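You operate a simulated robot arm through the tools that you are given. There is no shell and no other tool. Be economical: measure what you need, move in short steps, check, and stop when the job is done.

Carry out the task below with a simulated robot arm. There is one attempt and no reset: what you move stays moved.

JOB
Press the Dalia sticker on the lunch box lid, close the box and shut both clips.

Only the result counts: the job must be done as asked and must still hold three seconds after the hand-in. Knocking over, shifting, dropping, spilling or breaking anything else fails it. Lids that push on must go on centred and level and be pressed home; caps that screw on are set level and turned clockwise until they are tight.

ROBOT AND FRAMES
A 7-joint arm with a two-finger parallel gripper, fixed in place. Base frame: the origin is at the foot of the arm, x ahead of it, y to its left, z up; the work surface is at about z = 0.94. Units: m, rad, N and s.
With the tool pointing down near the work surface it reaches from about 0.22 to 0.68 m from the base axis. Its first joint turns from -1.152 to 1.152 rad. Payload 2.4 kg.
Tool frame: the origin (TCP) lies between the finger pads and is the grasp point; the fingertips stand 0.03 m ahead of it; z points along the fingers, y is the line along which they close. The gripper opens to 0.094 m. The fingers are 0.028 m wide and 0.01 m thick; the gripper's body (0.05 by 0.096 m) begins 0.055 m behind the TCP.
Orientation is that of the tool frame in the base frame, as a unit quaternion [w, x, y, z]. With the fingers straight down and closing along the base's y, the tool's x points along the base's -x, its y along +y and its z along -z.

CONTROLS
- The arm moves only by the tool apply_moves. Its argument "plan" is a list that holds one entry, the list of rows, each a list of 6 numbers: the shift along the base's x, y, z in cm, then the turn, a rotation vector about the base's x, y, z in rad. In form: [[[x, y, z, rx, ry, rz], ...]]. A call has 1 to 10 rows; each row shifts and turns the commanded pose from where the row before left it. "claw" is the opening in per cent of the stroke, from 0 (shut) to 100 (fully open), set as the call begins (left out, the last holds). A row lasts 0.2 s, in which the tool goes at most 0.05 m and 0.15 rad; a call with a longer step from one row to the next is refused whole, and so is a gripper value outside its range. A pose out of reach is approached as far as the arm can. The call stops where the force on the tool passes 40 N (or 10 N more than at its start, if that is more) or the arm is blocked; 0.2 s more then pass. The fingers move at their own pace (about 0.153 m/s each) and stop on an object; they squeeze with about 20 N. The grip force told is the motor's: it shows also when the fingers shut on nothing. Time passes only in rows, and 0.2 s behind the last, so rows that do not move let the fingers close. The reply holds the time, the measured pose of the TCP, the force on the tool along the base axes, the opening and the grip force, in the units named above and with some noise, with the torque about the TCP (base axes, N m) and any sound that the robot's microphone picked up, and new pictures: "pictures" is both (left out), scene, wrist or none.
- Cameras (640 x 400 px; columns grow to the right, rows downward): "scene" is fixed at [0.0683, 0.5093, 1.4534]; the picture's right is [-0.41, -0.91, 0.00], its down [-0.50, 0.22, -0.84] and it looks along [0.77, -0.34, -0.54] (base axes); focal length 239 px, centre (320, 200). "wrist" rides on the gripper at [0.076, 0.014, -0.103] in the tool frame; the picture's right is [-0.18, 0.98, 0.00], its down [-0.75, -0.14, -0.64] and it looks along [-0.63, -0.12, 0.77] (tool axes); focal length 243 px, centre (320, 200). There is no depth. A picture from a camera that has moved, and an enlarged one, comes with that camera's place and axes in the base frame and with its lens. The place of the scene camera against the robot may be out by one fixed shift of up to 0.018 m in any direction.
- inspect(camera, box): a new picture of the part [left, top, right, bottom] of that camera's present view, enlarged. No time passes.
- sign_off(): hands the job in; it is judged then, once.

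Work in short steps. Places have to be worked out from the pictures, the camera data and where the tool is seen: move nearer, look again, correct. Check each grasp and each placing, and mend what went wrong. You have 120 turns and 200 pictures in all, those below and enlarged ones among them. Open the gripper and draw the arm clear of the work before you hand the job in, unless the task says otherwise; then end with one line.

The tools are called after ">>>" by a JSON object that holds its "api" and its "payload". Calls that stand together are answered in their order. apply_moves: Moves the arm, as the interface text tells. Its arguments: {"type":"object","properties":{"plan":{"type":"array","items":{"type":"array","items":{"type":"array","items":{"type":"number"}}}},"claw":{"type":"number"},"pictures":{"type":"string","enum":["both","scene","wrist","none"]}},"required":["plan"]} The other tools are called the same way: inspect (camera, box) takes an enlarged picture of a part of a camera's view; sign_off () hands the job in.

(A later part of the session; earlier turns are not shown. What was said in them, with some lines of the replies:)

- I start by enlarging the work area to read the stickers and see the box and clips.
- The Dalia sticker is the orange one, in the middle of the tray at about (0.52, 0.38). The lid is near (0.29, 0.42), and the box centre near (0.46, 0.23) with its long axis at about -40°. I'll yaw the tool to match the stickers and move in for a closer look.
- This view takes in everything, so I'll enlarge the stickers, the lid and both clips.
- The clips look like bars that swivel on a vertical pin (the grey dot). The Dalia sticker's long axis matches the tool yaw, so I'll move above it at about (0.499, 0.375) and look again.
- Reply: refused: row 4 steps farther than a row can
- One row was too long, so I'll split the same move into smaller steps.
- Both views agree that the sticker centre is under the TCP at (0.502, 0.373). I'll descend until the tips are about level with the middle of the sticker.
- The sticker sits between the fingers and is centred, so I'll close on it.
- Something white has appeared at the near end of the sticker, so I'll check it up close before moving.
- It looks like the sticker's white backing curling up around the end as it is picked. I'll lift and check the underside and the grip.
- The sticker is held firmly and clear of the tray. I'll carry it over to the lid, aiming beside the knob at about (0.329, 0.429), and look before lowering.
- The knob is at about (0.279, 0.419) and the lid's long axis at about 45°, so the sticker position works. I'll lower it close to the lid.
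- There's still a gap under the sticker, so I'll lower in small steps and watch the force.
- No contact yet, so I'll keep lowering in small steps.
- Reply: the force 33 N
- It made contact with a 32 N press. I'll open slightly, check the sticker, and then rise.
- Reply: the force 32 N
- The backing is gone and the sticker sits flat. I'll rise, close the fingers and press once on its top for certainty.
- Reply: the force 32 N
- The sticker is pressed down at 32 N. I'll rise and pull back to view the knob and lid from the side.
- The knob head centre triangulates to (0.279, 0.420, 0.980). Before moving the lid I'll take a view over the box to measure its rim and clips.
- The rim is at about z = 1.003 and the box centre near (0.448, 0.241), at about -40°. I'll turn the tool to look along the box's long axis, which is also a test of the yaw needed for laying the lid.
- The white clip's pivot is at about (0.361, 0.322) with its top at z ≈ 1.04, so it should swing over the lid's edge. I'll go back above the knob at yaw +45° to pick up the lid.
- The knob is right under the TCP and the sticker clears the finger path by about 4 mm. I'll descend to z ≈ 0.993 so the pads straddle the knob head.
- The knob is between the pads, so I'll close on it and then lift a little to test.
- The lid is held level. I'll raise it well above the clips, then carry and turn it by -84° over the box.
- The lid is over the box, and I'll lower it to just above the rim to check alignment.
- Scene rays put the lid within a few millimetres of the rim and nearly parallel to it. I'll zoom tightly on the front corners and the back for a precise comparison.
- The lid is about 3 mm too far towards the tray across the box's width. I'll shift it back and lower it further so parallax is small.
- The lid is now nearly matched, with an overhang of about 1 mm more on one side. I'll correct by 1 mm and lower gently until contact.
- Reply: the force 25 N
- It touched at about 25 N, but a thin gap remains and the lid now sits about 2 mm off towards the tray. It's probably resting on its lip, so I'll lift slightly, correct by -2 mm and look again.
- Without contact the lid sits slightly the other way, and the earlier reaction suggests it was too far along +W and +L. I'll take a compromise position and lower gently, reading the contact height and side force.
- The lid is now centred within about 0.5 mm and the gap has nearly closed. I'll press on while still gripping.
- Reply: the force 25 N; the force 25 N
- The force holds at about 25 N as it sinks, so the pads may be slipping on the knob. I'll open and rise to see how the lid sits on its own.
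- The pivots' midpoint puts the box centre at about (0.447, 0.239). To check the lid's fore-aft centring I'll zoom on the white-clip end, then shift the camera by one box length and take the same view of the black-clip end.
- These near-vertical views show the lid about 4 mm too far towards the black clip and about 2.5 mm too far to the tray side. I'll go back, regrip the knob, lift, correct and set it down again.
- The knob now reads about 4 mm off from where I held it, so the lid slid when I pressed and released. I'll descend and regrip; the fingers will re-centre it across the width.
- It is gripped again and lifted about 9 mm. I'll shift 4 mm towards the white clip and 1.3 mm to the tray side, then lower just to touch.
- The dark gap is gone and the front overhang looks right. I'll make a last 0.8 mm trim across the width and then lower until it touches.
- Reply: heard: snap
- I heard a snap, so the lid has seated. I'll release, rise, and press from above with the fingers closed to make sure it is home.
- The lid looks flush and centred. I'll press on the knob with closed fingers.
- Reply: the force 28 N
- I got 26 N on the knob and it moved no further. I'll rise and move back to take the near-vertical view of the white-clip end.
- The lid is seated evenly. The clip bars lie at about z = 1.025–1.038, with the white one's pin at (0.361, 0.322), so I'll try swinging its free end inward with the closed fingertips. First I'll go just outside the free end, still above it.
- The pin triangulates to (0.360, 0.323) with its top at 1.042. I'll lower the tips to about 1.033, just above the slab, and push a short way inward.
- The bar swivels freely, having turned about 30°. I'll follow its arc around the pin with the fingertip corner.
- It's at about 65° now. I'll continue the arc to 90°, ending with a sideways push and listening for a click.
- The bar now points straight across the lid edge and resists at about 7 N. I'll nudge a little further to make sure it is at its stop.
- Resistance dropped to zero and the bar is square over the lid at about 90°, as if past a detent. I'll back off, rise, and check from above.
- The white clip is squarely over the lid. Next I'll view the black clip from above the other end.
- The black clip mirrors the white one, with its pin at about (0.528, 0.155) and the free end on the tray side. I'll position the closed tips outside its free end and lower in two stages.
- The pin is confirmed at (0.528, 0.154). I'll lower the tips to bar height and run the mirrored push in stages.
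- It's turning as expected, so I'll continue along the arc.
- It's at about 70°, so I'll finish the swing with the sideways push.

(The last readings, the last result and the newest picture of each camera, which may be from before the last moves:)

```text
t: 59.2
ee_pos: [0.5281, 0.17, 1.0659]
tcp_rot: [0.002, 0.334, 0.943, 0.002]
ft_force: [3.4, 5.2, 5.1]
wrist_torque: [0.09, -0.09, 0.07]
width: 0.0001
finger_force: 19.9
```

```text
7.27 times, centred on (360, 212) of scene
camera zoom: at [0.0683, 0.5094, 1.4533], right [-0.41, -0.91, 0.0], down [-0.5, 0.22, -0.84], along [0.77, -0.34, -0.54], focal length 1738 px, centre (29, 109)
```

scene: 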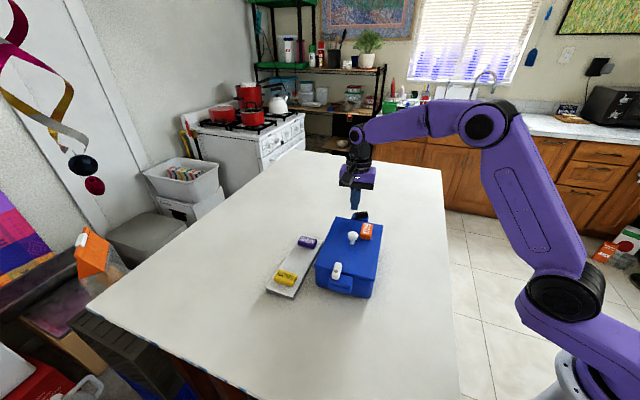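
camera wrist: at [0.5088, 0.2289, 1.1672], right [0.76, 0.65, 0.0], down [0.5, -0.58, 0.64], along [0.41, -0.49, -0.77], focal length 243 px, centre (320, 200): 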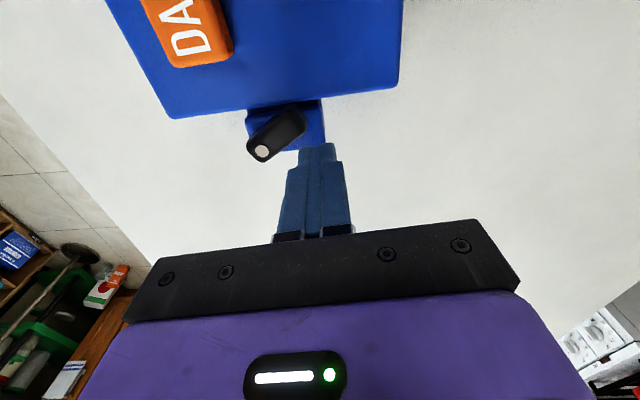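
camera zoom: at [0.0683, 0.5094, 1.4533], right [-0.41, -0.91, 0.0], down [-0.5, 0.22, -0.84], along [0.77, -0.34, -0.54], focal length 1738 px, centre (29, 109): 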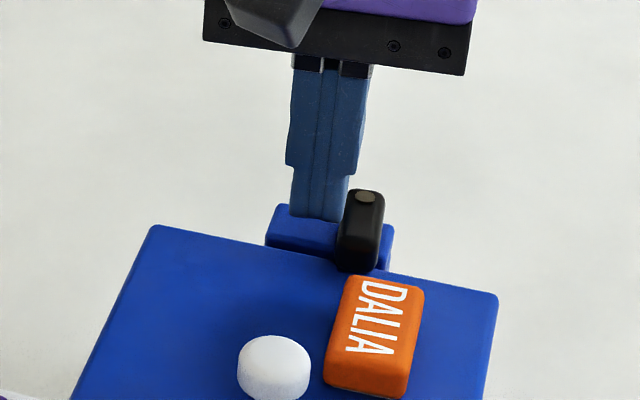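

The bar is square over the lid and hitting its stop, and the box slid a millimetre or two, so I won't push further. I'll back off and rise.

>>> {"api": "apply_moves", "payload": {"plan": [[[0.63, 0.78, 0, 0, 0, 0], [0.63, 0.78, 0, 0, 0, 0], [0, 0, 3, 0, 0, 0], [0, 0, 4, 0, 0, 0], [1, -1, 3, 0, 0, 0], [1.5, -2, 3, 0, 0, 0]]], "claw": 0}}

>>> {"api": "inspect", "payload": {"camera": "wrist", "box": [220, 0, 420, 125]}}

>>> {"api": "inspect", "payload": {"camera": "scene", "box": [300, 200, 400, 300]}}

```text
t: 60.6
ee_pos: [0.5654, 0.1545, 1.1947]
tcp_rot: [0.0, 0.335, 0.942, 0.0]
ft_force: [0.7, 0.2, 0.3]
wrist_torque: [0.01, 0.01, 0.01]
width: 0.0001
finger_force: 19.8
camera wrist: at [0.515, 0.2143, 1.2978], right [0.76, 0.65, 0.0], down [0.5, -0.58, 0.64], along [0.41, -0.49, -0.77], focal length 243 px, centre (320, 200)
```

scene: 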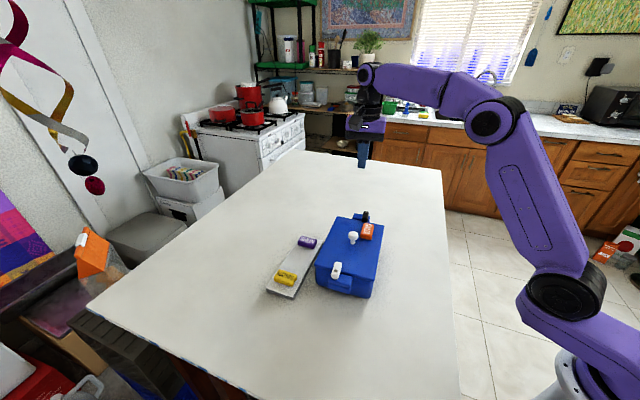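
wrist: 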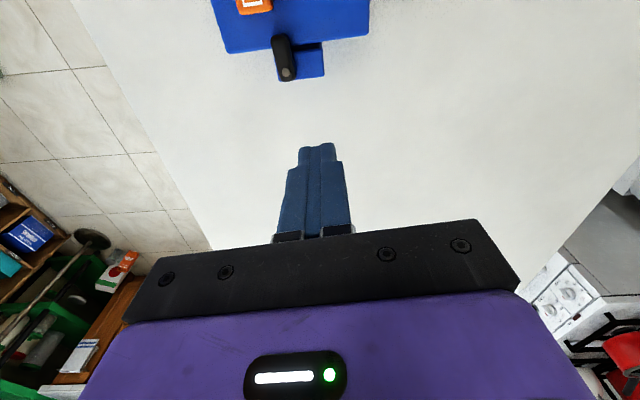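

```text
3.20 times, centred on (320, 62) of wrist
camera zoom: at [0.515, 0.2143, 1.2978], right [0.76, 0.65, 0.0], down [0.5, -0.58, 0.64], along [0.41, -0.49, -0.77], focal length 776 px, centre (320, 640)
```

zoom: 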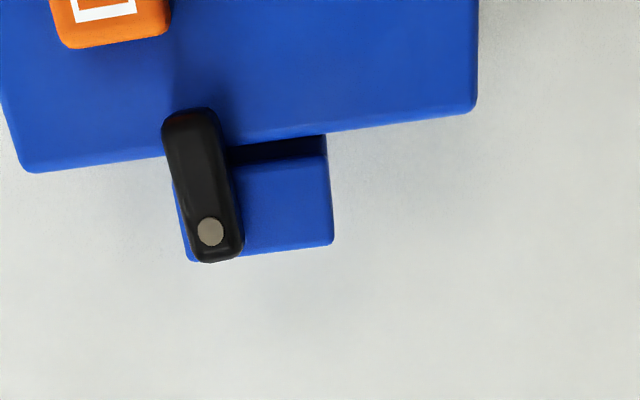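

```text
4.00 times, centred on (350, 250) of scene
camera zoom: at [0.0682, 0.5093, 1.4534], right [-0.41, -0.91, 0.0], down [-0.5, 0.22, -0.84], along [0.77, -0.34, -0.54], focal length 956 px, centre (200, 0)
```

zoom: 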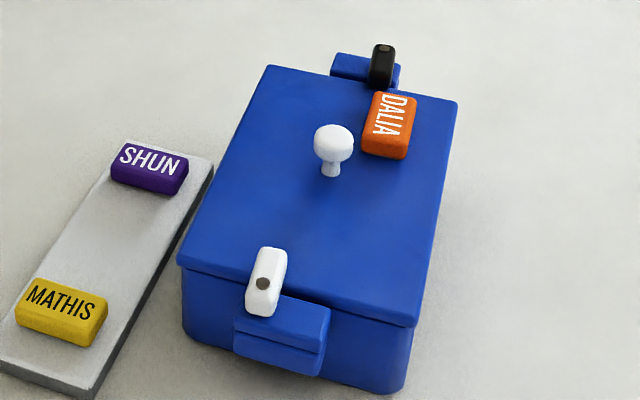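

Both bars are turned over the lid and the tray wasn't touched. I'll do one last close check of the lid seam and clips.

>>> {"api": "inspect", "payload": {"camera": "scene", "box": [310, 250, 380, 300]}}

>>> {"api": "inspect", "payload": {"camera": "scene", "box": [330, 200, 386, 245]}}

```text
8.00 times, centred on (345, 275) of scene
camera zoom: at [0.0682, 0.5093, 1.4534], right [-0.41, -0.91, 0.0], down [-0.5, 0.22, -0.84], along [0.77, -0.34, -0.54], focal length 1912 px, centre (120, -400)
```

zoom: 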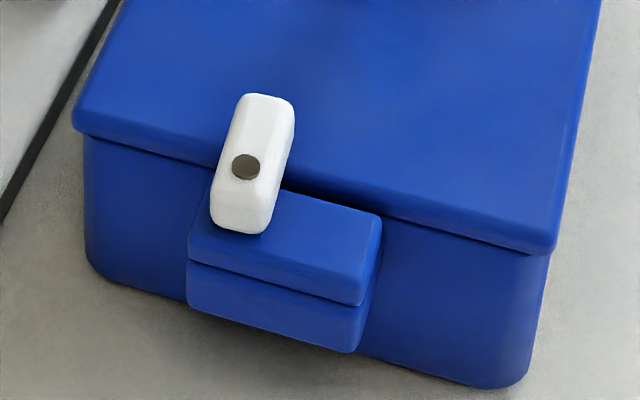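

```text
8.89 times, centred on (358, 222) of scene
camera zoom: at [0.0682, 0.5093, 1.4534], right [-0.41, -0.91, 0.0], down [-0.5, 0.22, -0.84], along [0.77, -0.34, -0.54], focal length 2124 px, centre (-18, 0)
```

zoom: 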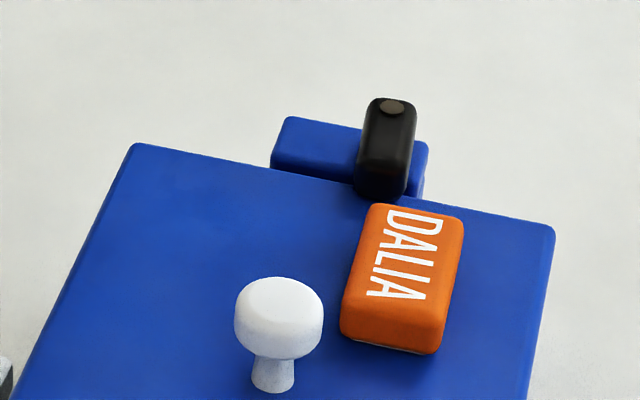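

The seam is closed all round, both bars sit across the lid and the sticker is flat. I'll open the gripper and draw the arm clear.

>>> {"api": "apply_moves", "payload": {"plan": [[[0, 0, 3, 0, 0, 0], [-2, 0, 3, 0, 0, 0], [-3, -1, 2, 0, 0, 0], [-3, -2, 2, 0, 0, 0], [-3, -2, 0, 0, 0, 0], [-3, -2, 0, 0, 0, 0], [0, 0, 0, 0, 0, 0]]], "claw": 100, "pictures": "scene"}}

```text
t: 62.2
ee_pos: [0.4265, 0.0857, 1.2942]
tcp_rot: [0.0, 0.335, 0.942, 0.0]
ft_force: [-0.3, -0.2, 0.5]
wrist_torque: [-0.01, 0.03, 0.0]
width: 0.094
finger_force: 0.0
```

scene: 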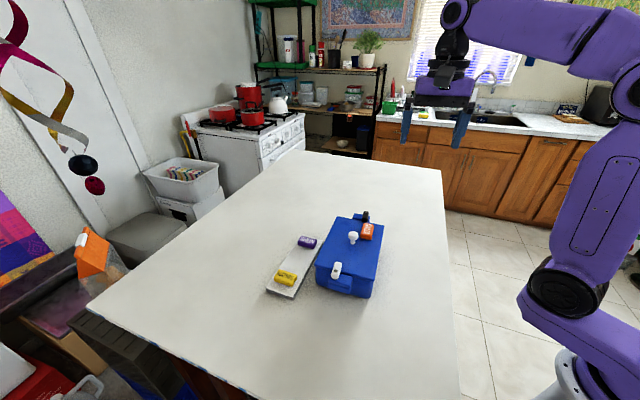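

The arm is clear, the gripper is open and everything is stable, so I'm handing in.

>>> {"api": "sign_off", "payload": {}}

```text
The job is handed in.
```

The Dalia sticker is pressed on the lid, the lid is snapped onto the box, and both clips are turned shut over it; the box slid a few millimetres and turned slightly while I swung the clips, and the clips gave no click.
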